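You operate a simulated robot arm through the tools that you are given. There is no shell and no other tool. Be economical: measure what you need, move in short steps, check, and stop when the job is done.

The job below is to be done with a simulated robot arm. You get a single attempt, and the scene is never put back.

Task
Syringe a 15 ml sample from jar F1 into beaker C.
Fine: lid on the grey mat meanwhile; draw no air; dip tube back in its cup, plunger home, the jar's lid on again.

It is judged by the outcome, as a careful person would: the job done as asked, and still so three seconds after it is handed in. It fails if anything else is knocked over, pushed out of place, dropped, spilled or broken. A push-on lid holds only when it is set on centred and level and pressed home; a screw cap is set on level and turned clockwise until tight.

Robot
A 7-joint arm with a two-finger parallel gripper, fixed in place. Base frame: the origin is at the foot of the arm, x ahead of it, y to its left, z up; the work surface is at about z = 850. Readings come in mm, rad, newtons and seconds.
With the tool pointing down near the work surface it reaches from about 300 to 700 mm from the base axis. Its first joint turns from -1.152 to 1.152 rad. Payload 1.57 kg.
The TCP is the grasp point between the finger pads, 30 mm short of the fingertips. In the tool frame z runs along the fingers and y along their closing line. The gripper opens to 110 mm. The fingers are 24 mm wide and 12 mm thick; the gripper's body (48 by 112 mm) begins 78 mm behind the TCP.
Orientation is that of the tool frame in the base frame, as [roll, pitch, yaw] about the fixed x, y, z axes, in that order (R = Rz(yaw) Ry(pitch) Rx(roll)). With the fingers straight down and closing along the base's y, the tool's x points along the base's -x, its y along +y and its z along -z.

Tools
- The arm moves only by the tool send_rows. Its argument "series" is a list of rows, each a list of 6 numbers: the shift along the base's x, y, z in units of 30 mm (1.0 is 30 mm), then the turn, a rotation vector about the base's x, y, z in units of 5 degrees (1.0 is 5 degrees). In form: [[dx, dy, dz, ax, ay, az], ...]. A call has 1 to 10 rows; each row shifts and turns the commanded pose from where the row before left it. "gripper" is the closure, from 0 (fully open) to 1 (shut), set as the call begins (left out, the last holds). A call with a number of a shift or a turn outside -1 to 1 is refused whole. A row lasts 0.2 s, in which the tool goes at most 50 mm and 0.15 rad; a call with a longer step from one row to the next is refused whole, and so is a gripper value outside its range. A pose out of reach is approached as far as the arm can. The call stops where the force on the tool passes 90 N (or 10 N more than at its start, if that is more) or the arm is blocked; 0.2 s more then pass. Each finger travels about 108 mm/s and halts on what it meets, pressing with about 27 N; the grip force reading is that of the motor and also rises with nothing between the fingers. The clock runs only during rows and for 0.2 s after the last one: add rows that do not move to give the fingers time. It gives the time, the measured TCP pose, the force on the tool (base axes), the opening and the grip force at its end, in the units of the frame above (readings bear some noise), with the torque about the TCP (base axes, N m) and any sound that the robot's microphone picked up.
- Cameras (640 x 400 px; columns grow to the right, rows downward): "scene" is fixed at [186.5, -410.7, 1411.1]; the picture's right is [0.54, -0.84, 0.00], its down [-0.43, -0.28, -0.86] and it looks along [0.72, 0.47, -0.51] (base axes); focal length 317 px, centre (320, 200). "wrist" rides on the gripper at [70, 16, -141] in the tool frame; the picture's right is [-0.23, 0.97, 0.00], its down [-0.86, -0.20, -0.48] and it looks along [-0.47, -0.11, 0.88] (tool axes); focal length 222 px, centre (320, 200). There is no depth. A picture from a camera that has moved, and an enlarged one, comes with that camera's place and axes in the base frame and with its lens.
- snapshot(camera): a new picture of that camera. The clock stands still meanwhile.
- close_up(camera, box): a new picture of the part [left, top, right, bottom] of that camera's present view, enlarged. The clock stands still meanwhile.
- sign_off(): hands the job in; it is judged then, once.

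Go step by step. Nothing tells you positions but the pictures and the camera data: compare them with the known pose of the tool, close in by small moves and look again before you grip or let go. The budget is 120 turns and 76 pictures, counting those below and the enlarged ones. Unless the task says otherwise, let go and move clear before handing in, and close with one line.

The tools are called by a JSON object that holds its "op" and its "data". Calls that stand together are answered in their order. send_rows: Moves the arm, as the interface text tells. Its arguments: {"type":"object","properties":{"series":{"type":"array"},"gripper":{"type":"number"}},"required":["series"]} The other tools are called the same way: snapshot (camera) takes a picture; close_up (camera, box) takes an enlarged picture of a part of a camera's view; sign_off () hands the job in.

At the start:

```text
t: 0.0
tcp_pos: [354.8, -86.7, 1226.2]
tool_rot: [-3.141, 0.0, 3.14]
contact_force: [0.2, -0.2, -0.1]
wrist_torque: [0.01, 0.0, 0.01]
finger_gap: 109.9
finger_force: 0.1
```

scene: 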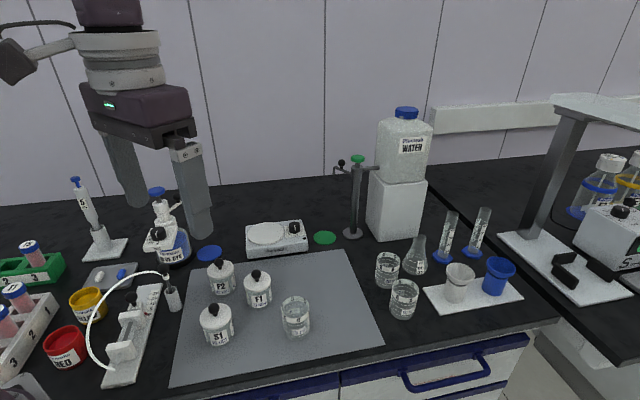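
wrist: 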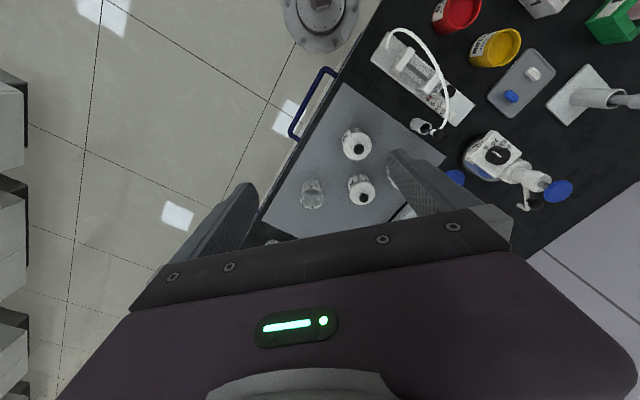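

I see the grey mat with jars F1, F2, S1 and a beaker, and a syringe rig with a dip tube at the left. I'll enlarge both areas first.

{"op": "close_up", "data": {"camera": "scene", "box": [60, 240, 220, 400]}}

{"op": "close_up", "data": {"camera": "scene", "box": [180, 240, 340, 360]}}

{"op": "close_up", "data": {"camera": "scene", "box": [350, 220, 530, 340]}}

{"op": "close_up", "data": {"camera": "wrist", "box": [350, 10, 490, 150]}}

```text
2.50 times, centred on (140, 320) of scene
camera zoom: at [186.5, -410.7, 1411.1], right [0.54, -0.84, 0.0], down [-0.43, -0.28, -0.86], along [0.72, 0.47, -0.51], focal length 793 px, centre (770, -100)
```

zoom: 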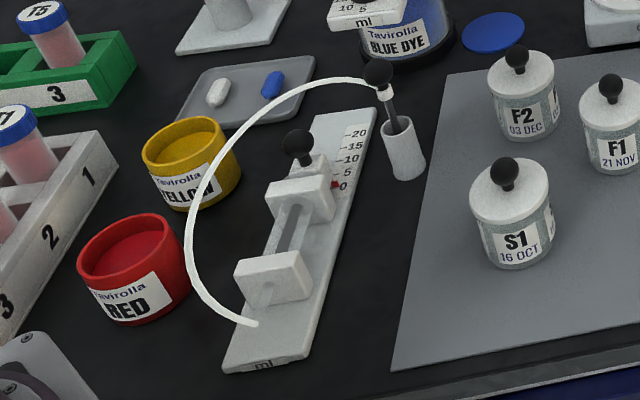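

```text
3.33 times, centred on (260, 300) of scene
camera zoom: at [186.5, -410.7, 1411.1], right [0.54, -0.84, 0.0], down [-0.43, -0.28, -0.86], along [0.72, 0.47, -0.51], focal length 1057 px, centre (520, -133)
```

zoom: 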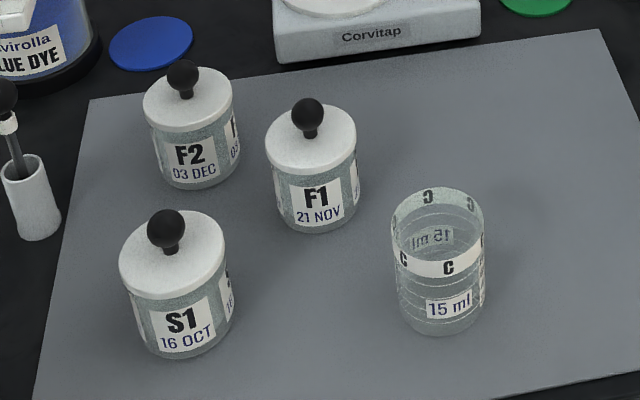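

```text
3.33 times, centred on (440, 280) of scene
camera zoom: at [186.5, -410.7, 1411.1], right [0.54, -0.84, 0.0], down [-0.43, -0.28, -0.86], along [0.72, 0.47, -0.51], focal length 1057 px, centre (-80, -67)
```

zoom: 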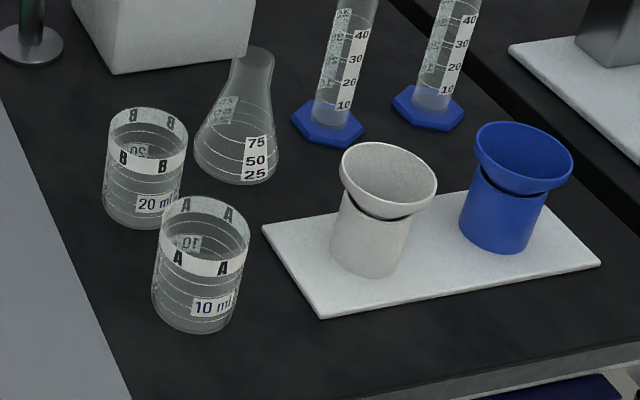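

```text
2.86 times, centred on (420, 80) of wrist
camera zoom: at [285.1, -70.8, 1365.9], right [0.23, 0.97, 0.0], down [0.86, -0.2, 0.48], along [0.47, -0.11, -0.88], focal length 635 px, centre (34, 543)
```

zoom: 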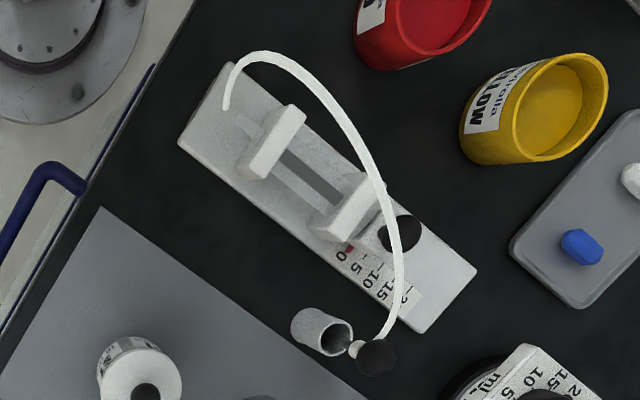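

F1 appears to be near (524,-32) with its knob at z≈941, beaker C near (504,-147), and the dip-tube knob near (417,115). I'll move above F1 with the gripper half closed, then look again.

{"op": "send_rows", "data": {"series": [[0.94, 0.304, -0.833, 0, 0, 0], [0.94, 0.304, -0.833, 0, 0, 0], [0.94, 0.304, -0.833, 0, 0, 0], [0.94, 0.304, -0.833, 0, 0, 0], [0.94, 0.304, -0.833, 0, 0, 0], [0.94, 0.304, -0.833, 0, 0, 0]], "gripper": 0.6}}

{"op": "snapshot", "data": {"camera": "wrist"}}

{"op": "snapshot", "data": {"camera": "scene"}}

```text
t: 1.4
tcp_pos: [524.0, -32.6, 1076.8]
tool_rot: [3.14, 0.0, 3.14]
contact_force: [0.3, -0.3, 0.4]
wrist_torque: [0.01, 0.01, 0.04]
finger_gap: 43.9
finger_force: 0.0
```

```text
69 pictures are left
camera wrist: at [454.5, -17.1, 1216.9], right [0.23, 0.97, 0.0], down [0.86, -0.2, 0.48], along [0.47, -0.11, -0.88], focal length 222 px, centre (320, 200)
```

wrist: 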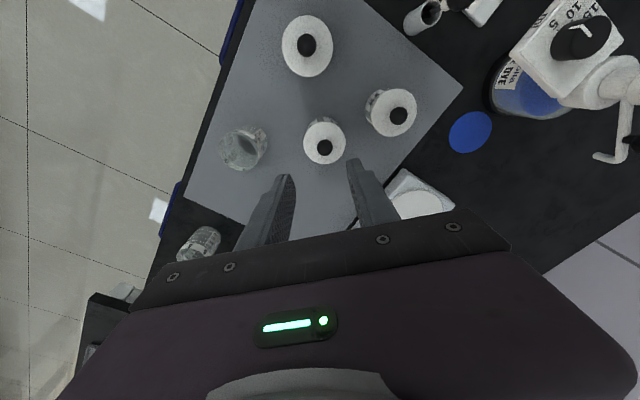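

```text
68 pictures are left
```

scene: 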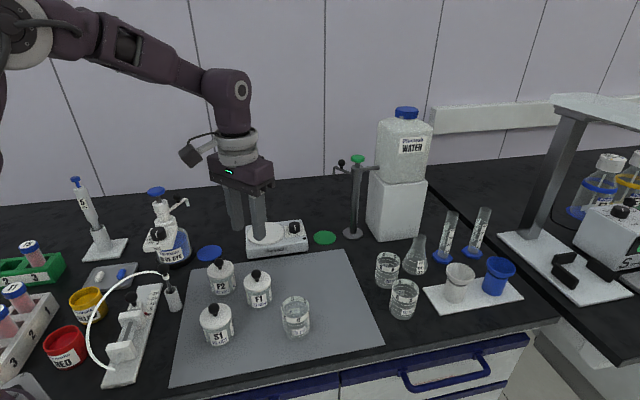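

Triangulating the two views puts the F1 knob at about (529,-29,935). I'll descend to just above it and check.

{"op": "send_rows", "data": {"series": [[0.1, 0.06, -0.9, 0, 0, 0], [0.07, 0.06, -0.9, 0, 0, 0], [0, 0, -0.9, 0, 0, 0]]}}

{"op": "snapshot", "data": {"camera": "wrist"}}

{"op": "close_up", "data": {"camera": "scene", "box": [200, 220, 320, 320]}}

```text
t: 2.2
tcp_pos: [529.7, -27.4, 994.1]
tool_rot: [-3.14, -0.001, 3.141]
contact_force: [-0.3, 0.0, -0.3]
wrist_torque: [-0.01, -0.01, 0.0]
finger_gap: 44.2
finger_force: 0.0
```

```text
67 pictures are left
camera wrist: at [459.8, -11.7, 1134.5], right [0.23, 0.97, 0.0], down [0.86, -0.2, 0.48], along [0.47, -0.11, -0.88], focal length 222 px, centre (320, 200)
```

wrist: 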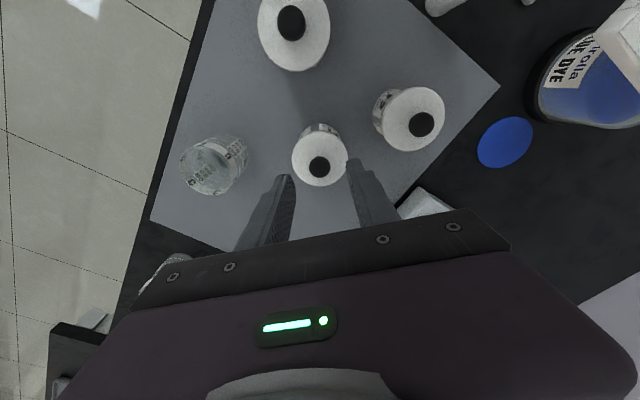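

```text
4.00 times, centred on (260, 270) of scene
camera zoom: at [186.5, -410.7, 1411.1], right [0.54, -0.84, 0.0], down [-0.43, -0.28, -0.86], along [0.72, 0.47, -0.51], focal length 1269 px, centre (560, -80)
```

zoom: 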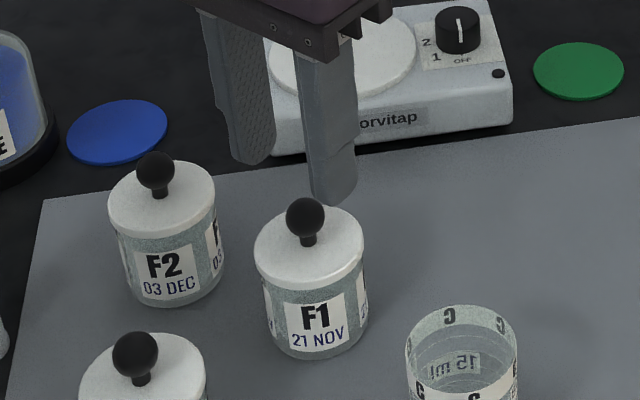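

The knob is confirmed near (530,-28,935), with the lid top around 918. I'll lower the TCP to 954, so the tips are at about 924, and close.

{"op": "send_rows", "data": {"series": [[0.02, -0.01, -0.67, 0, 0, 0], [0, 0, -0.67, 0, 0, 0], [0, 0, 0, 0, 0, 0]]}}

{"op": "send_rows", "data": {"series": [[0, 0, 0, 0, 0, 0], [0, 0, 0, 0, 0, 0]], "gripper": 1}}

{"op": "close_up", "data": {"camera": "scene", "box": [200, 220, 320, 320]}}

```text
t: 3.0
tcp_pos: [531.3, -26.2, 955.0]
tool_rot: [-3.141, -0.001, 3.141]
contact_force: [0.3, 0.2, -0.5]
wrist_torque: [-0.04, 0.01, -0.01]
finger_gap: 43.8
finger_force: 0.1
```

```text
t: 3.6
tcp_pos: [530.1, -26.5, 954.1]
tool_rot: [3.141, -0.001, -3.141]
contact_force: [-0.8, -0.2, 0.2]
wrist_torque: [-0.04, 0.01, -0.01]
finger_gap: 18.1
finger_force: 26.8
heard: snap
```

```text
4.00 times, centred on (260, 270) of scene
camera zoom: at [186.5, -410.7, 1411.1], right [0.54, -0.84, 0.0], down [-0.43, -0.28, -0.86], along [0.72, 0.47, -0.51], focal length 1269 px, centre (560, -80)
```

zoom: 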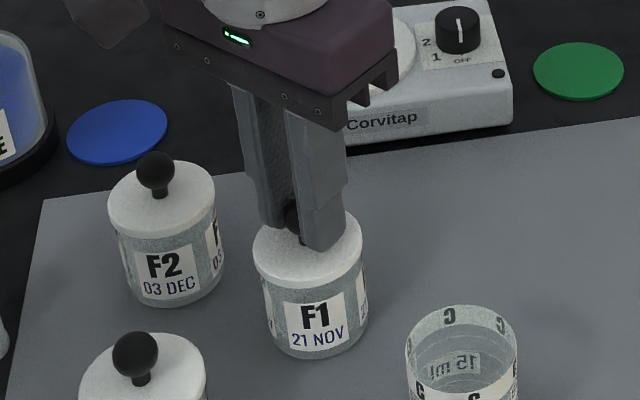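

The knob is gripped at an 18 mm gap, and I heard a snap as the fingers closed. Next I'll lift slowly and check that the jar stays down.

{"op": "send_rows", "data": {"series": [[0, 0, 0.1, 0, 0, 0], [0, 0, 0.2, 0, 0, 0], [0, 0, 0.3, 0, 0, 0], [0, 0, 0.4, 0, 0, 0]]}}

{"op": "close_up", "data": {"camera": "scene", "box": [200, 220, 320, 320]}}

```text
t: 4.6
tcp_pos: [530.0, -28.3, 983.2]
tool_rot: [-3.141, 0.001, 3.14]
contact_force: [0.7, -0.7, 0.7]
wrist_torque: [0.02, 0.0, 0.02]
finger_gap: 18.1
finger_force: 27.1
```

```text
4.00 times, centred on (260, 270) of scene
camera zoom: at [186.5, -410.7, 1411.1], right [0.54, -0.84, 0.0], down [-0.43, -0.28, -0.86], along [0.72, 0.47, -0.51], focal length 1269 px, centre (560, -80)
```

zoom: 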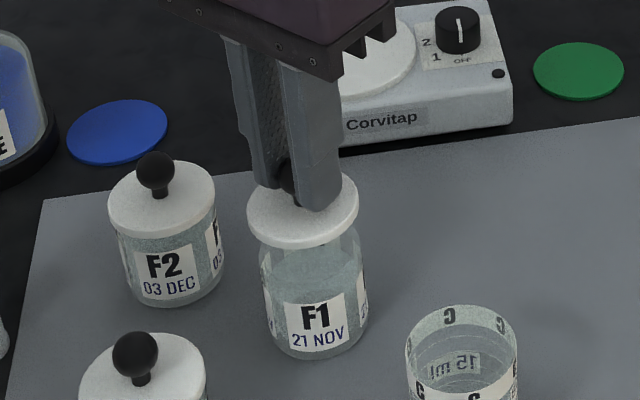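

The lid is off cleanly and the jar hasn't moved. Next I'll carry the lid to a free spot on the mat near (600,-100).

{"op": "send_rows", "data": {"series": [[0, 0, 0.8, 0, 0, 0], [0.6, -0.6, 0, 0, 0, 0], [0.6, -0.6, 0, 0, 0, 0], [0.6, -0.6, 0, 0, 0, 0], [0.5, -0.6, 0, 0, 0, 0], [0, 0, -0.8, 0, 0, 0], [0, 0, -0.8, 0, 0, 0], [0, 0, 0, 0, 0, 0]]}}

{"op": "snapshot", "data": {"camera": "scene"}}

{"op": "snapshot", "data": {"camera": "wrist"}}

```text
t: 6.4
tcp_pos: [599.4, -102.5, 960.3]
tool_rot: [3.141, 0.001, -3.141]
contact_force: [0.4, 1.0, 0.3]
wrist_torque: [0.0, -0.01, -0.01]
finger_gap: 17.9
finger_force: 27.3
```

```text
63 pictures are left
```

scene: 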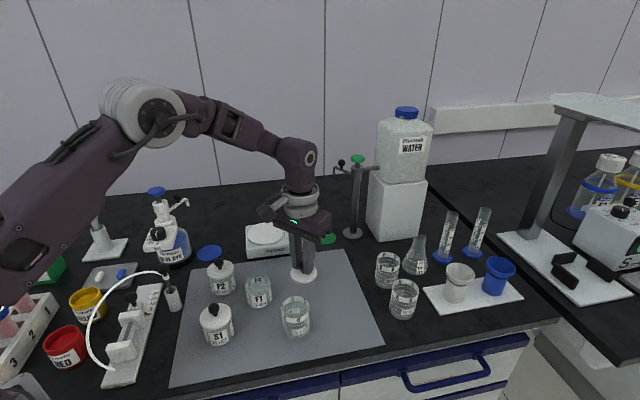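

```text
62 pictures are left
camera wrist: at [529.9, -85.3, 1100.4], right [0.23, 0.97, 0.0], down [0.86, -0.2, 0.48], along [0.47, -0.11, -0.88], focal length 222 px, centre (320, 200)
```

wrist: 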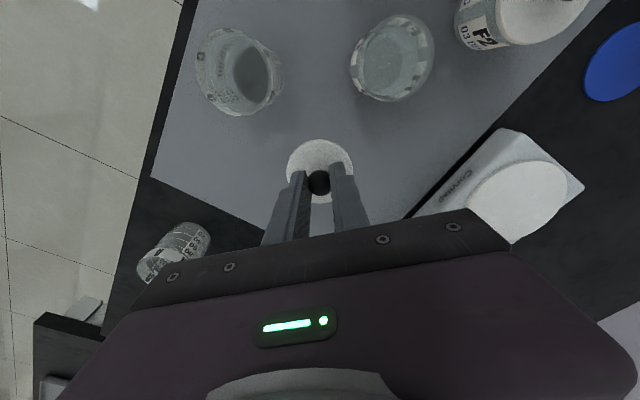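

The lid is above clear mat. I'll lower it most of the way, then finish in small steps.

{"op": "send_rows", "data": {"series": [[0, 0, -0.7, 0, 0, 0], [0, 0, -0.5, 0, 0, 0], [0, 0, 0, 0, 0, 0]]}}

{"op": "close_up", "data": {"camera": "scene", "box": [250, 230, 350, 310]}}

```text
t: 7.2
tcp_pos: [599.2, -100.7, 923.9]
tool_rot: [-3.141, 0.0, -3.141]
contact_force: [-0.2, -0.1, -0.2]
wrist_torque: [0.02, 0.01, -0.01]
finger_gap: 17.9
finger_force: 27.1
```

```text
5.00 times, centred on (300, 270) of scene
camera zoom: at [186.5, -410.7, 1411.1], right [0.54, -0.84, 0.0], down [-0.43, -0.28, -0.86], along [0.72, 0.47, -0.51], focal length 1586 px, centre (420, -150)
```

zoom: 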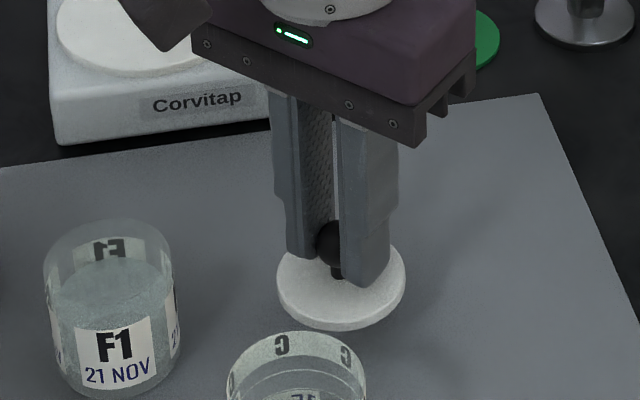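

The lid underside is about 25 mm above the mat, so I'll continue down carefully.

{"op": "send_rows", "data": {"series": [[0, 0, -0.35, 0, 0, 0], [0, 0, -0.2, 0, 0, 0], [0, 0, -0.1, 0, 0, 0], [0, 0, 0, 0, 0, 0]]}}

{"op": "close_up", "data": {"camera": "scene", "box": [250, 230, 350, 310]}}

```text
t: 8.2
tcp_pos: [598.2, -101.7, 903.7]
tool_rot: [-3.141, 0.001, 3.142]
contact_force: [0.4, 0.5, 0.1]
wrist_torque: [0.02, -0.01, 0.01]
finger_gap: 18.0
finger_force: 26.9
```

```text
5.00 times, centred on (300, 270) of scene
camera zoom: at [186.5, -410.7, 1411.1], right [0.54, -0.84, 0.0], down [-0.43, -0.28, -0.86], along [0.72, 0.47, -0.51], focal length 1586 px, centre (420, -150)
```

zoom: 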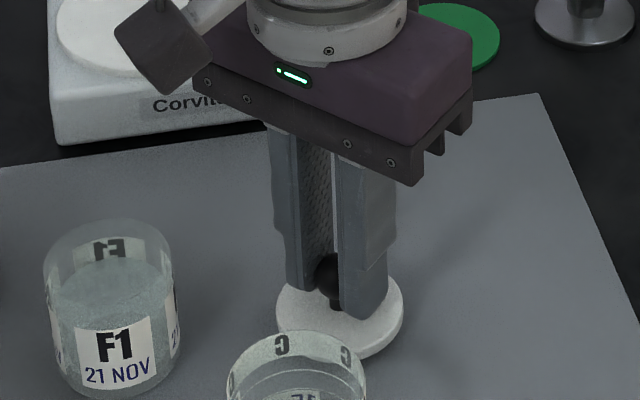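

{"op": "send_rows", "data": {"series": [[0, 0, -0.1, 0, 0, 0], [0, 0, -0.05, 0, 0, 0], [0, 0, 0, 0, 0, 0]]}}

{"op": "send_rows", "data": {"series": [[0, 0, -0.05, 0, 0, 0], [0, 0, 0, 0, 0, 0]]}}

{"op": "send_rows", "data": {"series": [[0, 0, -0.05, 0, 0, 0], [0, 0, 0, 0, 0, 0]]}}

```text
t: 9.0
tcp_pos: [598.5, -100.9, 901.8]
tool_rot: [3.14, 0.0, 3.141]
contact_force: [-0.5, 0.4, 5.6]
wrist_torque: [0.1, 0.03, 0.02]
finger_gap: 17.9
finger_force: 27.0
```

```text
t: 9.6
tcp_pos: [599.2, -99.6, 899.2]
tool_rot: [-3.14, 0.001, -3.141]
contact_force: [-3.1, -0.6, 22.7]
wrist_torque: [0.02, 0.09, -0.02]
finger_gap: 18.1
finger_force: 27.3
```

```text
t: 10.2
tcp_pos: [598.7, -100.7, 898.1]
tool_rot: [-3.14, 0.005, -3.14]
contact_force: [2.3, -2.0, 26.8]
wrist_torque: [-0.09, -0.1, 0.0]
finger_gap: 18.3
finger_force: 26.9
```

The lid is resting on the mat with a contact force of about 27 N. I'll ease up, release, rise clear and then look.

{"op": "send_rows", "data": {"series": [[0, 0, 0.06, 0, 0, 0], [0, 0, 0, 0, 0, 0]]}}

{"op": "send_rows", "data": {"series": [[0, 0, 0, 0, 0, 0], [0, 0, 0, 0, 0, 0], [0, 0, 0.5, 0, 0, 0], [0, 0, 1, 0, 0, 0], [0, 0, 1, 0, 0, 0], [0, 0, 1, 0, 0, 0]], "gripper": 0.6}}

{"op": "close_up", "data": {"camera": "scene", "box": [220, 230, 340, 330]}}

{"op": "snapshot", "data": {"camera": "wrist"}}

```text
t: 10.8
tcp_pos: [596.8, -99.7, 898.5]
tool_rot: [3.141, -0.001, -3.141]
contact_force: [2.2, -0.6, 7.8]
wrist_torque: [0.01, -0.18, 0.01]
finger_gap: 18.3
finger_force: 27.8
```

```text
t: 12.2
tcp_pos: [598.9, -100.7, 1005.5]
tool_rot: [-3.141, -0.001, 3.14]
contact_force: [0.1, 0.3, -0.5]
wrist_torque: [0.0, 0.0, -0.03]
finger_gap: 43.9
finger_force: 0.0
```

```text
4.00 times, centred on (280, 280) of scene
camera zoom: at [186.5, -410.7, 1411.1], right [0.54, -0.84, 0.0], down [-0.43, -0.28, -0.86], along [0.72, 0.47, -0.51], focal length 1269 px, centre (480, -120)
```

zoom: 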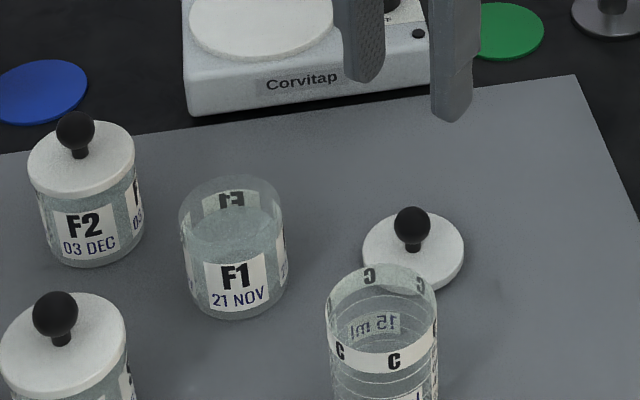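

```text
58 pictures are left
camera wrist: at [529.9, -84.1, 1145.8], right [0.23, 0.97, 0.0], down [0.86, -0.2, 0.48], along [0.47, -0.11, -0.88], focal length 222 px, centre (320, 200)
```

wrist: 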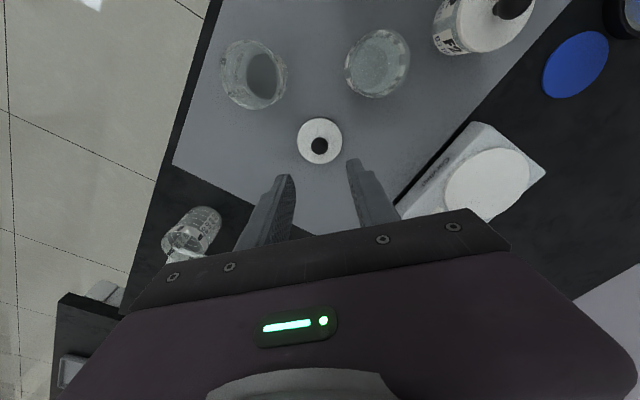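

The lid is resting knob-up on the mat and the open jar is undisturbed. Next I'll rise and move over to the dip tube for a close look.

{"op": "send_rows", "data": {"series": [[0, 0, 1, 0, 0, 0], [0, 0, 1, 0, 0, 0], [-0.75, 0.9, 0, 0, 0, 0], [-0.75, 0.9, 0, 0, 0, 0], [-0.75, 0.9, 0, 0, 0, 0], [-0.75, 0.9, 0, 0, 0, 0], [-0.75, 0.9, 0, 0, 0, 0], [-0.75, 0.9, 0, 0, 0, 0], [-0.75, 0.9, 0, 0, 0, 0], [-0.75, 0.9, 0, 0, 0, 0]]}}

{"op": "snapshot", "data": {"camera": "wrist"}}

{"op": "close_up", "data": {"camera": "scene", "box": [80, 250, 200, 390]}}

```text
t: 14.4
tcp_pos: [419.4, 115.0, 1064.3]
tool_rot: [-3.141, 0.001, 3.141]
contact_force: [0.2, 0.2, 0.5]
wrist_torque: [0.0, 0.01, 0.01]
finger_gap: 43.9
finger_force: 0.0
```

```text
57 pictures are left
camera wrist: at [348.9, 130.4, 1204.4], right [0.23, 0.97, 0.0], down [0.85, -0.2, 0.48], along [0.47, -0.11, -0.88], focal length 222 px, centre (320, 200)
```

wrist: 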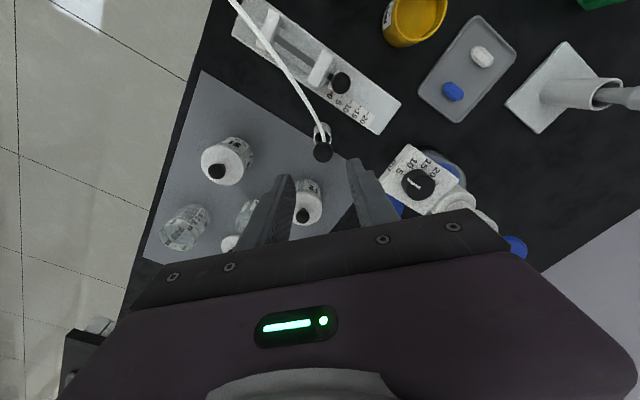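

```text
2.86 times, centred on (140, 320) of scene
camera zoom: at [186.5, -410.7, 1411.1], right [0.54, -0.84, 0.0], down [-0.43, -0.28, -0.86], along [0.72, 0.47, -0.51], focal length 906 px, centre (834, -143)
```

zoom: 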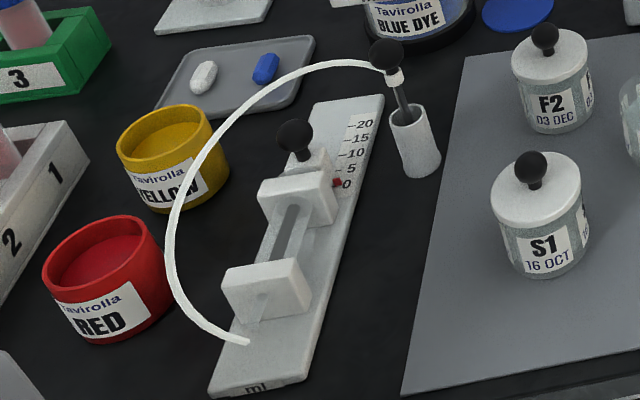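

The two views agree on the dip-tube knob at about (417,116.5,965). I'll zoom in to see the hose and how the tube leans.

{"op": "close_up", "data": {"camera": "wrist", "box": [270, 100, 370, 180]}}

{"op": "close_up", "data": {"camera": "wrist", "box": [300, 50, 410, 140]}}

{"op": "close_up", "data": {"camera": "scene", "box": [140, 255, 200, 315]}}

```text
5.00 times, centred on (320, 140) of wrist
camera zoom: at [348.9, 130.4, 1204.4], right [0.23, 0.97, 0.0], down [0.85, -0.2, 0.48], along [0.47, -0.11, -0.88], focal length 1111 px, centre (320, 500)
```

zoom: 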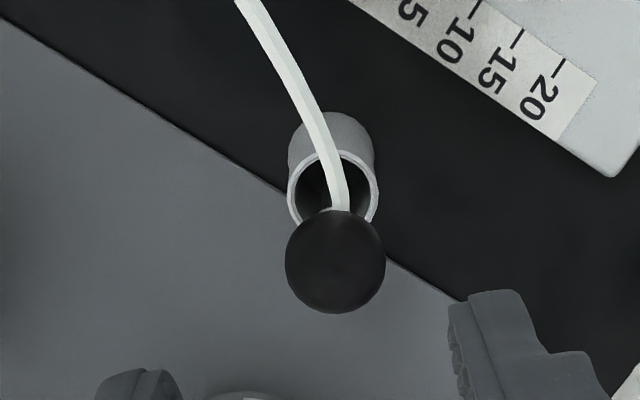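

```text
4.44 times, centred on (355, 95) of wrist
camera zoom: at [348.9, 130.4, 1204.4], right [0.23, 0.97, 0.0], down [0.85, -0.2, 0.48], along [0.47, -0.11, -0.88], focal length 987 px, centre (164, 667)
```

zoom: 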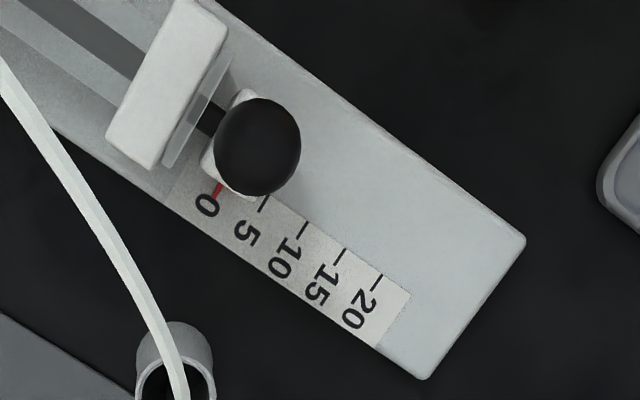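

```text
6.67 times, centred on (170, 285) of scene
camera zoom: at [186.5, -410.7, 1411.1], right [0.54, -0.84, 0.0], down [-0.43, -0.28, -0.86], along [0.72, 0.47, -0.51], focal length 2115 px, centre (1320, -367)
```

zoom: 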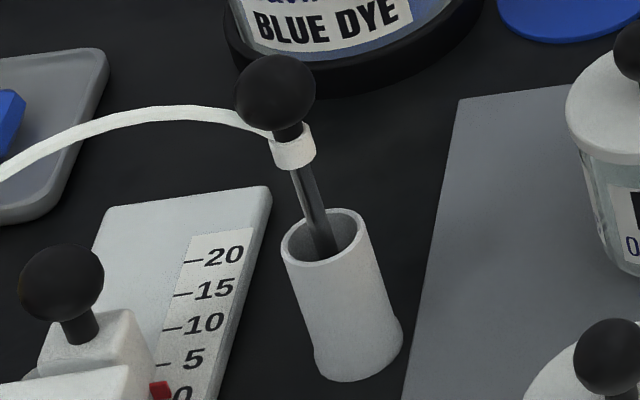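

The scale runs 0–20 along the plate and the red pointer is at 0. The hose leaves the dip tube on its -x side, so closing along y avoids it. I'll descend to grip the knob.

{"op": "send_rows", "data": {"series": [[-0.057, 0.04, -0.93, 0, 0, 0], [0, 0, -0.93, 0, 0, 0], [0, 0, -0.6, 0, 0, 0], [0, 0, 0, 0, 0, 0]]}}

{"op": "close_up", "data": {"camera": "wrist", "box": [240, 110, 400, 230]}}

{"op": "close_up", "data": {"camera": "scene", "box": [130, 225, 210, 315]}}

```text
t: 15.4
tcp_pos: [416.1, 118.1, 988.6]
tool_rot: [-3.141, 0.0, -3.141]
contact_force: [0.3, -0.4, -0.6]
wrist_torque: [0.01, -0.01, 0.01]
finger_gap: 44.1
finger_force: 0.1
```

```text
3.33 times, centred on (320, 170) of wrist
camera zoom: at [346.6, 133.3, 1129.7], right [0.23, 0.97, 0.0], down [0.86, -0.2, 0.48], along [0.47, -0.11, -0.88], focal length 740 px, centre (320, 300)
```

zoom: 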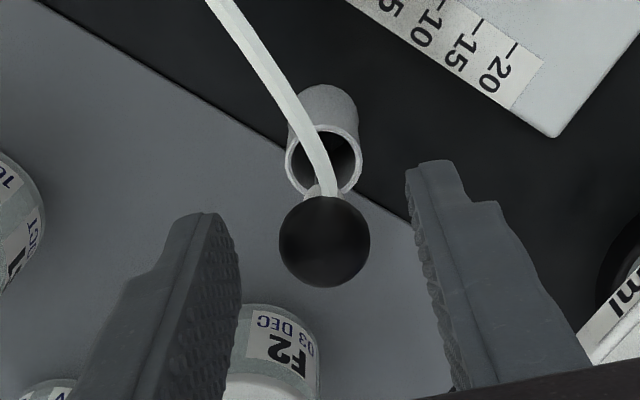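

```text
4.44 times, centred on (170, 270) of scene
camera zoom: at [186.5, -410.7, 1411.1], right [0.54, -0.84, 0.0], down [-0.43, -0.28, -0.86], along [0.72, 0.47, -0.51], focal length 1410 px, centre (987, -111)
```

zoom: 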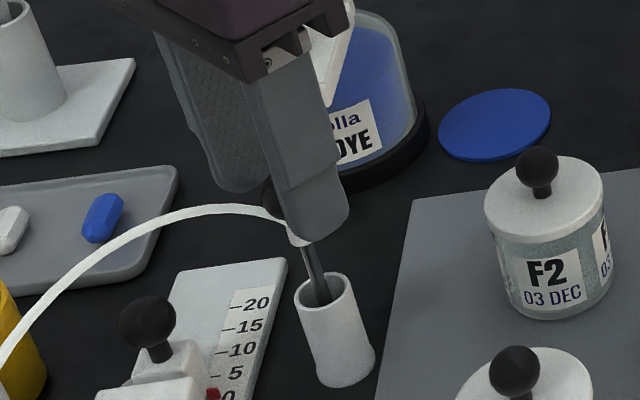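

The knob is centred between the fingers, so I'll lower 8 mm and close.

{"op": "send_rows", "data": {"series": [[0, 0, -0.27, 0, 0, 0], [0, 0, 0, 0, 0, 0]]}}

{"op": "send_rows", "data": {"series": [[0, 0, 0, 0, 0, 0], [0, 0, 0, 0, 0, 0]], "gripper": 1}}

{"op": "send_rows", "data": {"series": [[0, 0, 0.3, 0, 0, 0], [0, 0, 0.5, 0, 0, 0], [0, 0, 0.7, 0, 0, 0], [0, 0, 0.7, 0, 0, 0], [0, 0, 0.8, 0, 0, 0], [0, 0, 0, 0, 0, 0]]}}

{"op": "snapshot", "data": {"camera": "scene"}}

```text
t: 16.0
tcp_pos: [416.7, 116.7, 982.9]
tool_rot: [3.14, 0.001, -3.14]
contact_force: [-0.4, 0.0, -0.2]
wrist_torque: [0.01, 0.03, 0.0]
finger_gap: 44.0
finger_force: 0.0
```

```text
t: 16.6
tcp_pos: [416.6, 117.9, 981.9]
tool_rot: [-3.141, 0.0, 3.141]
contact_force: [0.3, 0.4, 0.1]
wrist_torque: [-0.02, -0.03, 0.0]
finger_gap: 21.1
finger_force: 27.2
```

```text
t: 18.0
tcp_pos: [415.9, 116.5, 1071.3]
tool_rot: [3.141, 0.0, 3.141]
contact_force: [0.4, -0.4, 0.2]
wrist_torque: [0.0, 0.0, -0.05]
finger_gap: 21.1
finger_force: 26.3
```

```text
50 pictures are left
```

scene: 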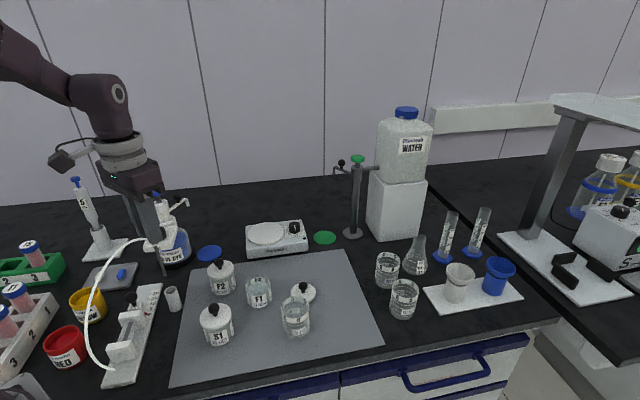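

{"op": "close_up", "data": {"camera": "scene", "box": [120, 215, 220, 315]}}

```text
4.00 times, centred on (170, 265) of scene
camera zoom: at [186.5, -410.7, 1411.1], right [0.54, -0.84, 0.0], down [-0.43, -0.28, -0.86], along [0.72, 0.47, -0.51], focal length 1269 px, centre (920, -60)
```

zoom: 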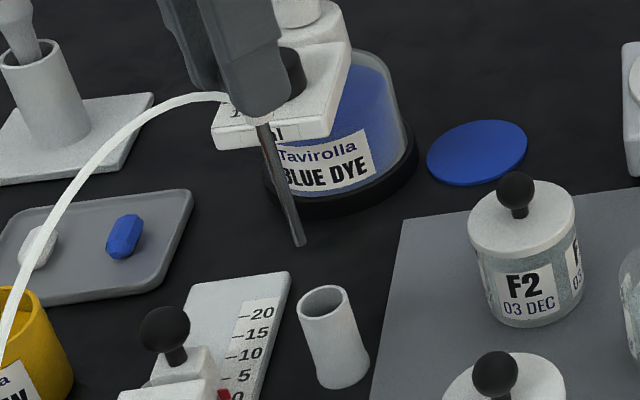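

The tube hangs straight with its tip about 127 mm below the TCP. I'll carry it over F1 and tilt it about 8°, so it can lean stably against the -x rim when I let go.

{"op": "send_rows", "data": {"series": [[0, 0, 1, 0, 0, 0], [0.61, -0.967, 0, 0, 0, 0], [0.61, -0.967, 0, 0, 0, 0], [0.61, -0.967, 0, 0, 0, 0], [0.61, -0.967, 0, 0, 0, 0], [0.61, -0.967, 0, 0, 0, 0], [0, 0, 0, 0, -0.8, 0], [0, 0, 0, 0, -0.8, 0], [0, 0, 0, 0, 0, 0]]}}

{"op": "snapshot", "data": {"camera": "scene"}}

{"op": "snapshot", "data": {"camera": "wrist"}}

```text
t: 20.0
tcp_pos: [507.4, -28.8, 1103.8]
tool_rot: [3.141, 0.139, -3.141]
contact_force: [0.4, 0.0, -0.5]
wrist_torque: [-0.03, 0.01, -0.01]
finger_gap: 21.2
finger_force: 27.1
```

```text
48 pictures are left
```

scene: 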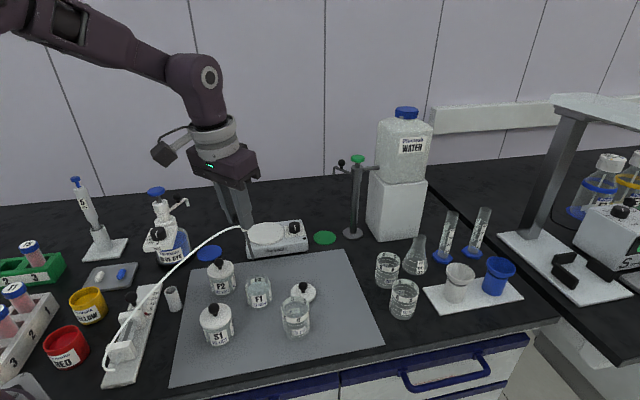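

```text
47 pictures are left
camera wrist: at [419.4, -12.9, 1232.1], right [0.23, 0.97, 0.03], down [0.78, -0.2, 0.59], along [0.58, -0.11, -0.8], focal length 222 px, centre (320, 200)
```

wrist: 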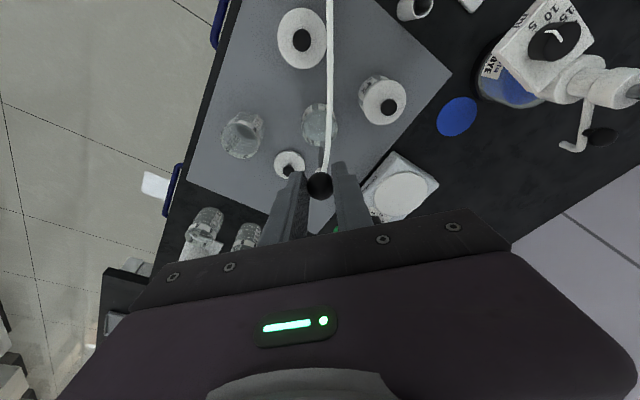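

The hose still has slack. I'll lower until the tip is just above the jar rim and check the alignment.

{"op": "send_rows", "data": {"series": [[0, 0, -0.9, 0, 0, 0], [0, 0, -0.9, 0, 0, 0], [0, 0, 0, 0, 0, 0]]}}

{"op": "close_up", "data": {"camera": "scene", "box": [200, 215, 320, 315]}}

{"op": "close_up", "data": {"camera": "wrist", "box": [250, 90, 390, 210]}}

```text
t: 20.8
tcp_pos: [507.2, -27.4, 1047.4]
tool_rot: [3.141, 0.141, -3.141]
contact_force: [0.1, -1.1, -0.3]
wrist_torque: [0.0, -0.01, -0.01]
finger_gap: 21.2
finger_force: 26.9
```

```text
4.00 times, centred on (260, 265) of scene
camera zoom: at [186.5, -410.7, 1411.1], right [0.54, -0.84, 0.0], down [-0.43, -0.28, -0.86], along [0.72, 0.47, -0.51], focal length 1269 px, centre (560, -60)
```

zoom: 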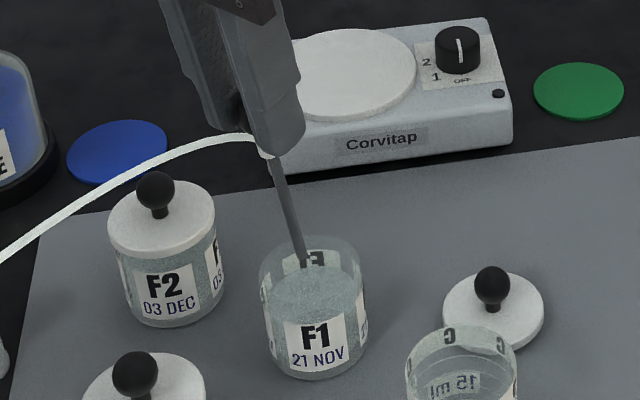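

```text
3.33 times, centred on (320, 150) of wrist
camera zoom: at [418.8, -13.0, 1177.5], right [0.23, 0.97, 0.03], down [0.78, -0.2, 0.59], along [0.58, -0.11, -0.8], focal length 740 px, centre (320, 367)
```

zoom: 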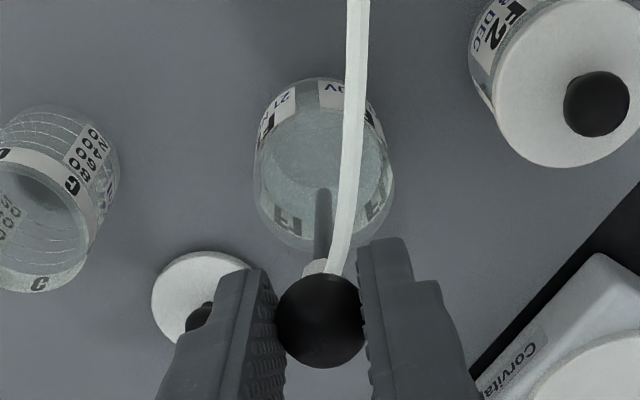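

The tip is inside the jar mouth, near (525,-29). I'll lower it toward the floor and watch the force.

{"op": "send_rows", "data": {"series": [[0, 0, -0.7, 0, 0, 0], [0, 0, -0.7, 0, 0, 0], [0, 0, -0.4, 0, 0, 0], [0, 0, 0, 0, 0, 0]]}}

{"op": "send_rows", "data": {"series": [[0, 0, -0.1, 0, 0, 0], [0, 0, 0, 0, 0, 0]]}}

{"op": "send_rows", "data": {"series": [[0, 0, -0.1, 0, 0, 0], [0, 0, 0, 0, 0, 0]]}}

{"op": "close_up", "data": {"camera": "scene", "box": [200, 215, 320, 315]}}

```text
t: 21.8
tcp_pos: [506.8, -29.0, 993.8]
tool_rot: [3.141, 0.139, 3.14]
contact_force: [-1.1, 0.5, -0.1]
wrist_torque: [0.01, -0.01, 0.02]
finger_gap: 21.2
finger_force: 26.9
```

```text
t: 22.4
tcp_pos: [507.6, -28.8, 991.7]
tool_rot: [3.14, 0.139, -3.14]
contact_force: [-0.1, 0.5, -0.1]
wrist_torque: [0.02, -0.02, 0.01]
finger_gap: 21.2
finger_force: 27.7
```

```text
t: 23.0
tcp_pos: [508.6, -28.2, 989.4]
tool_rot: [3.141, 0.141, 3.141]
contact_force: [-0.1, 0.8, -1.1]
wrist_torque: [0.0, -0.01, 0.0]
finger_gap: 21.1
finger_force: 27.2
```

```text
4.00 times, centred on (260, 265) of scene
camera zoom: at [186.5, -410.7, 1411.1], right [0.54, -0.84, 0.0], down [-0.43, -0.28, -0.86], along [0.72, 0.47, -0.51], focal length 1269 px, centre (560, -60)
```

zoom: 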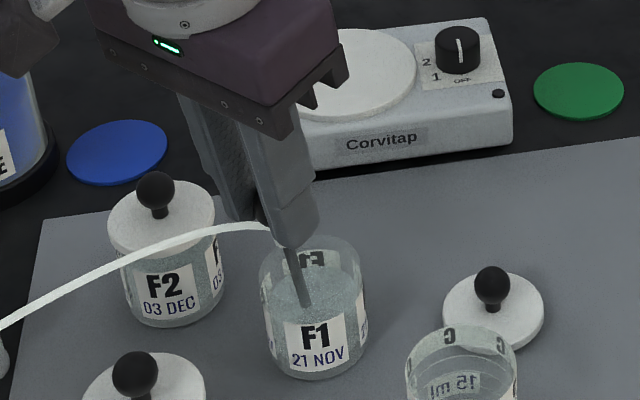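

There is no contact yet, so I'll continue down in small steps.

{"op": "send_rows", "data": {"series": [[0, 0, -0.1, 0, 0, 0], [0, 0, 0, 0, 0, 0]]}}

{"op": "send_rows", "data": {"series": [[0, 0, -0.07, 0, 0, 0], [0, 0, 0, 0, 0, 0]]}}

{"op": "send_rows", "data": {"series": [[0, 0, -0.05, 0, 0, 0], [0, 0, 0, 0, 0, 0]]}}

```text
t: 23.6
tcp_pos: [509.1, -29.0, 984.4]
tool_rot: [-3.141, 0.14, -3.14]
contact_force: [0.0, 0.0, 0.4]
wrist_torque: [0.0, -0.01, -0.01]
finger_gap: 21.1
finger_force: 27.7
```

```text
t: 24.2
tcp_pos: [507.8, -28.5, 982.9]
tool_rot: [-3.14, 0.14, 3.14]
contact_force: [-0.7, 0.1, -0.5]
wrist_torque: [0.02, -0.03, -0.01]
finger_gap: 21.0
finger_force: 26.8
```

```text
t: 24.8
tcp_pos: [508.5, -28.7, 982.0]
tool_rot: [-3.141, 0.142, -3.141]
contact_force: [-1.4, 0.2, 11.1]
wrist_torque: [0.04, -0.03, -0.01]
finger_gap: 20.7
finger_force: 27.3
```

The tip touched the floor at z≈982. I'll ease up a little and slide toward -x until the shaft meets the rim.

{"op": "send_rows", "data": {"series": [[0, 0, 0.05, 0, 0, 0], [-0.2, 0, 0, 0, 0, 0], [0, 0, 0, 0, 0, 0]]}}

{"op": "send_rows", "data": {"series": [[-0.07, 0, 0, 0, 0, 0], [0, 0, 0, 0, 0, 0]]}}

{"op": "close_up", "data": {"camera": "wrist", "box": [270, 100, 370, 180]}}

```text
t: 25.6
tcp_pos: [503.5, -28.9, 984.4]
tool_rot: [3.141, 0.138, 3.141]
contact_force: [-0.6, -0.1, -0.2]
wrist_torque: [-0.01, -0.04, 0.0]
finger_gap: 21.0
finger_force: 27.1
```

```text
t: 26.2
tcp_pos: [501.2, -27.3, 983.6]
tool_rot: [-3.142, 0.139, 3.141]
contact_force: [0.8, -0.6, -0.6]
wrist_torque: [0.0, 0.02, -0.01]
finger_gap: 20.9
finger_force: 26.5
```

```text
5.00 times, centred on (320, 140) of wrist
camera zoom: at [412.3, -13.1, 1112.7], right [0.22, 0.97, 0.03], down [0.78, -0.2, 0.59], along [0.58, -0.11, -0.8], focal length 1111 px, centre (320, 500)
```

zoom: 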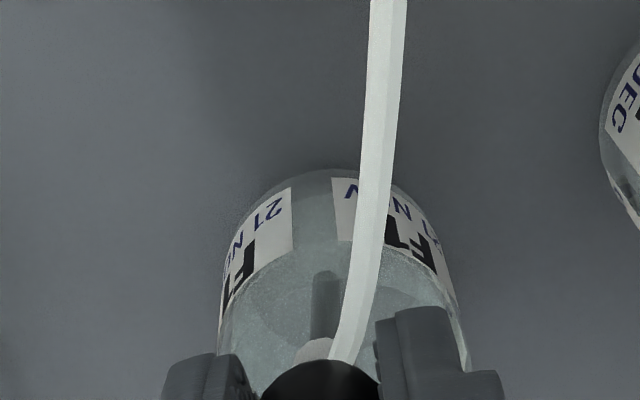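

{"op": "send_rows", "data": {"series": [[-0.07, 0, 0, 0, 0, 0], [0, 0, 0, 0, 0, 0]]}}

{"op": "send_rows", "data": {"series": [[-0.06, 0, 0, 0, 0, 0], [0, 0, 0, 0, 0, 0]]}}

{"op": "close_up", "data": {"camera": "scene", "box": [210, 230, 310, 315]}}

```text
t: 26.8
tcp_pos: [499.1, -28.1, 981.9]
tool_rot: [3.141, 0.139, -3.141]
contact_force: [0.6, 0.5, 0.2]
wrist_torque: [0.0, 0.0, 0.02]
finger_gap: 21.2
finger_force: 26.6
```

```text
t: 27.4
tcp_pos: [496.7, -28.0, 983.2]
tool_rot: [-3.14, 0.14, 3.141]
contact_force: [0.5, -0.7, -0.9]
wrist_torque: [-0.02, -0.07, 0.02]
finger_gap: 21.1
finger_force: 27.3
```

```text
4.71 times, centred on (260, 272) of scene
camera zoom: at [186.5, -410.7, 1411.1], right [0.54, -0.84, 0.0], down [-0.43, -0.28, -0.86], along [0.72, 0.47, -0.51], focal length 1493 px, centre (602, -141)
```

zoom: 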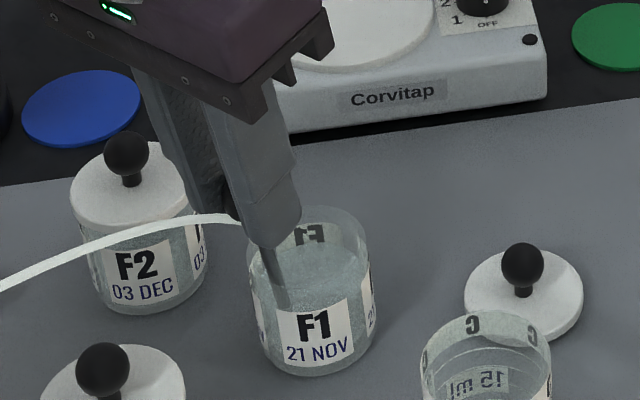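

{"op": "send_rows", "data": {"series": [[-0.04, 0, 0, 0, 0, 0], [0, 0, 0, 0, 0, 0]]}}

{"op": "send_rows", "data": {"series": [[-0.04, 0, 0, 0, 0, 0], [0, 0, 0, 0, 0, 0]]}}

```text
t: 28.0
tcp_pos: [495.3, -28.9, 982.8]
tool_rot: [-3.141, 0.139, -3.141]
contact_force: [0.5, -0.1, 0.0]
wrist_torque: [0.01, -0.04, -0.01]
finger_gap: 21.2
finger_force: 26.7
```

```text
t: 28.6
tcp_pos: [494.0, -28.2, 983.6]
tool_rot: [3.14, 0.14, 3.142]
contact_force: [-0.1, 1.5, 0.9]
wrist_torque: [0.01, -0.04, 0.0]
finger_gap: 20.9
finger_force: 26.9
```

{"op": "close_up", "data": {"camera": "scene", "box": [230, 255, 290, 315]}}

{"op": "close_up", "data": {"camera": "wrist", "box": [270, 100, 370, 180]}}

```text
6.67 times, centred on (260, 285) of scene
camera zoom: at [186.5, -410.7, 1411.1], right [0.54, -0.84, 0.0], down [-0.43, -0.28, -0.86], along [0.72, 0.47, -0.51], focal length 2115 px, centre (720, -367)
```

zoom: 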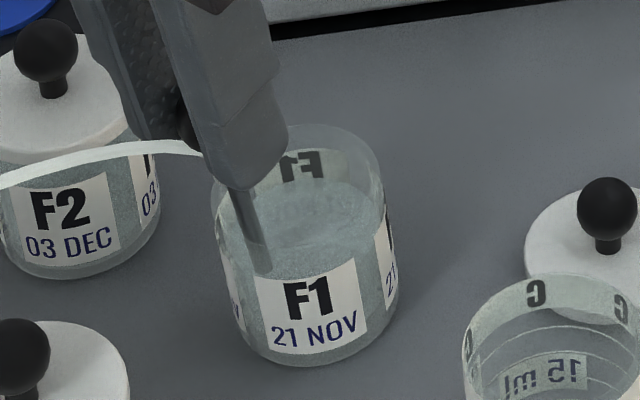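

```text
5.00 times, centred on (320, 140) of wrist
camera zoom: at [405.7, -12.8, 1112.5], right [0.23, 0.97, 0.03], down [0.78, -0.2, 0.59], along [0.58, -0.11, -0.8], focal length 1111 px, centre (320, 500)
```

zoom: 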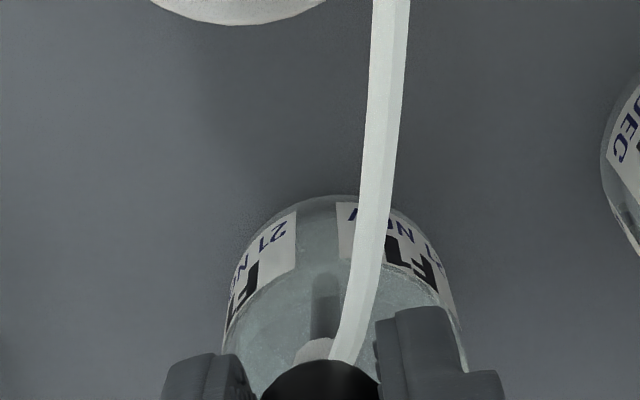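

{"op": "send_rows", "data": {"series": [[-0.04, 0, 0, 0, 0, 0], [0, 0, 0, 0, 0, 0]]}}

{"op": "send_rows", "data": {"series": [[-0.04, 0, 0, 0, 0, 0], [0, 0, 0, 0, 0, 0]]}}

```text
t: 29.2
tcp_pos: [493.6, -29.1, 983.1]
tool_rot: [3.14, 0.14, -3.14]
contact_force: [0.8, 0.0, 0.0]
wrist_torque: [-0.02, -0.05, 0.01]
finger_gap: 21.2
finger_force: 26.8
```

```text
t: 29.8
tcp_pos: [492.2, -28.1, 982.8]
tool_rot: [3.141, 0.137, -3.141]
contact_force: [0.5, -0.8, -0.6]
wrist_torque: [-0.01, -0.04, -0.02]
finger_gap: 20.9
finger_force: 27.0
```

A steady light torque suggests the shaft is against the rim. I'll settle the tip on the floor and release.

{"op": "send_rows", "data": {"series": [[0, 0, -0.04, 0, 0, 0], [0, 0, 0, 0, 0, 0]]}}

{"op": "send_rows", "data": {"series": [[0, 0, 0, 0, 0, 0], [0, 0, 0, 0, 0, 0], [0, 0, 0, 0, 0, 0]], "gripper": 0.6}}

{"op": "close_up", "data": {"camera": "scene", "box": [210, 230, 310, 315]}}

{"op": "close_up", "data": {"camera": "wrist", "box": [260, 110, 380, 210]}}

```text
t: 30.4
tcp_pos: [491.6, -27.5, 981.9]
tool_rot: [-3.141, 0.142, -3.141]
contact_force: [-2.0, 0.0, 14.7]
wrist_torque: [0.01, 0.07, 0.03]
finger_gap: 20.9
finger_force: 27.3
```

```text
t: 31.2
tcp_pos: [491.1, -27.4, 981.6]
tool_rot: [-3.141, 0.14, 3.141]
contact_force: [0.5, 0.6, 0.5]
wrist_torque: [0.0, -0.04, 0.02]
finger_gap: 44.3
finger_force: 0.1
```

```text
4.71 times, centred on (260, 272) of scene
camera zoom: at [186.5, -410.7, 1411.1], right [0.54, -0.84, 0.0], down [-0.43, -0.28, -0.86], along [0.72, 0.47, -0.51], focal length 1493 px, centre (602, -141)
```

zoom: 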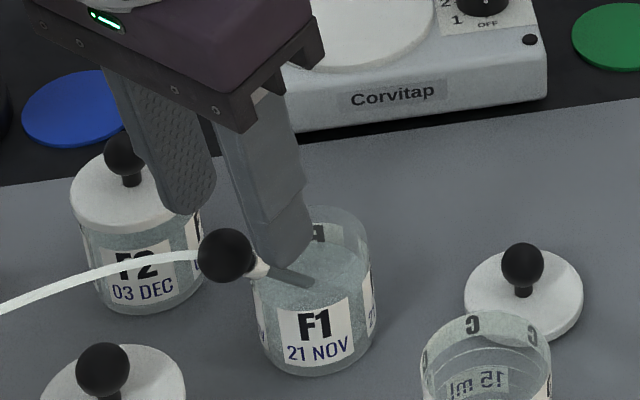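

```text
4.00 times, centred on (320, 160) of wrist
camera zoom: at [403.2, -12.2, 1111.1], right [0.23, 0.97, 0.03], down [0.78, -0.2, 0.59], along [0.58, -0.11, -0.8], focal length 888 px, centre (320, 360)
```

zoom: 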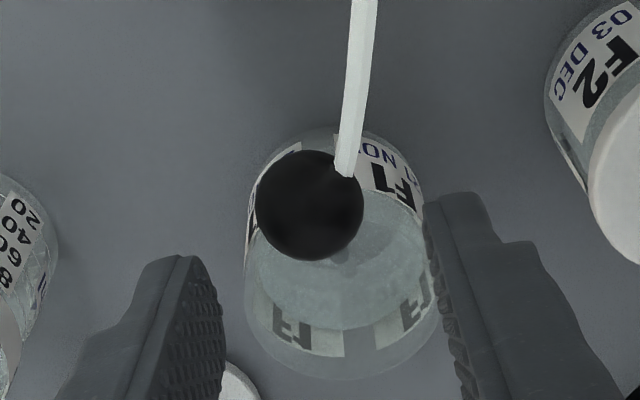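

The tube leaned further, against the rim, but it stayed in the jar. I'll raise the gripper clear and check that it's at rest with its tip submerged.

{"op": "send_rows", "data": {"series": [[0, 0, 0.5, 0, 0, 0], [0, 0, 0.9, 0, 0, 0], [0, 0, 0.9, 0, 0, 0], [0, 0, 0.9, 0, 0, 0], [0, 0, 0, 0, 0.8, 0], [0, 0, 0, 0, 0.8, 0], [0, 0, 0, 0, 0, 0]]}}

{"op": "close_up", "data": {"camera": "scene", "box": [210, 240, 300, 320]}}

{"op": "close_up", "data": {"camera": "wrist", "box": [250, 70, 410, 200]}}

```text
t: 32.8
tcp_pos: [491.1, -28.0, 1077.1]
tool_rot: [3.141, -0.001, 3.141]
contact_force: [0.8, 1.1, -0.6]
wrist_torque: [-0.01, 0.01, 0.01]
finger_gap: 44.2
finger_force: 0.0
```

```text
5.00 times, centred on (255, 280) of scene
camera zoom: at [186.5, -410.7, 1411.1], right [0.54, -0.84, 0.0], down [-0.43, -0.28, -0.86], along [0.72, 0.47, -0.51], focal length 1586 px, centre (645, -200)
```

zoom: 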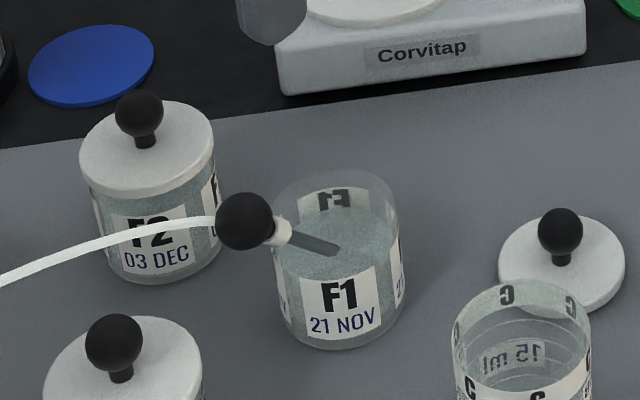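

```text
3.08 times, centred on (330, 135) of wrist
camera zoom: at [422.0, -12.9, 1218.6], right [0.23, 0.97, 0.0], down [0.86, -0.2, 0.48], along [0.47, -0.11, -0.88], focal length 684 px, centre (289, 400)
```

zoom: 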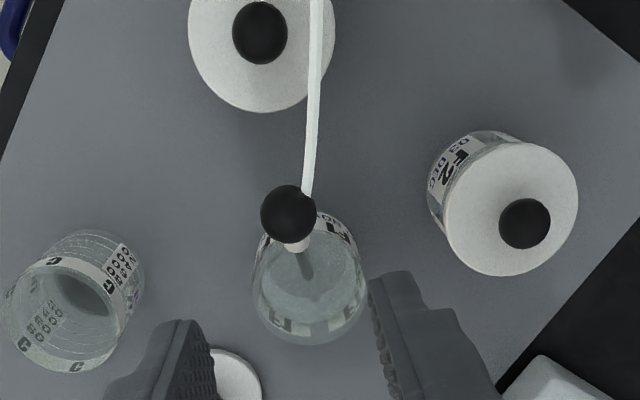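

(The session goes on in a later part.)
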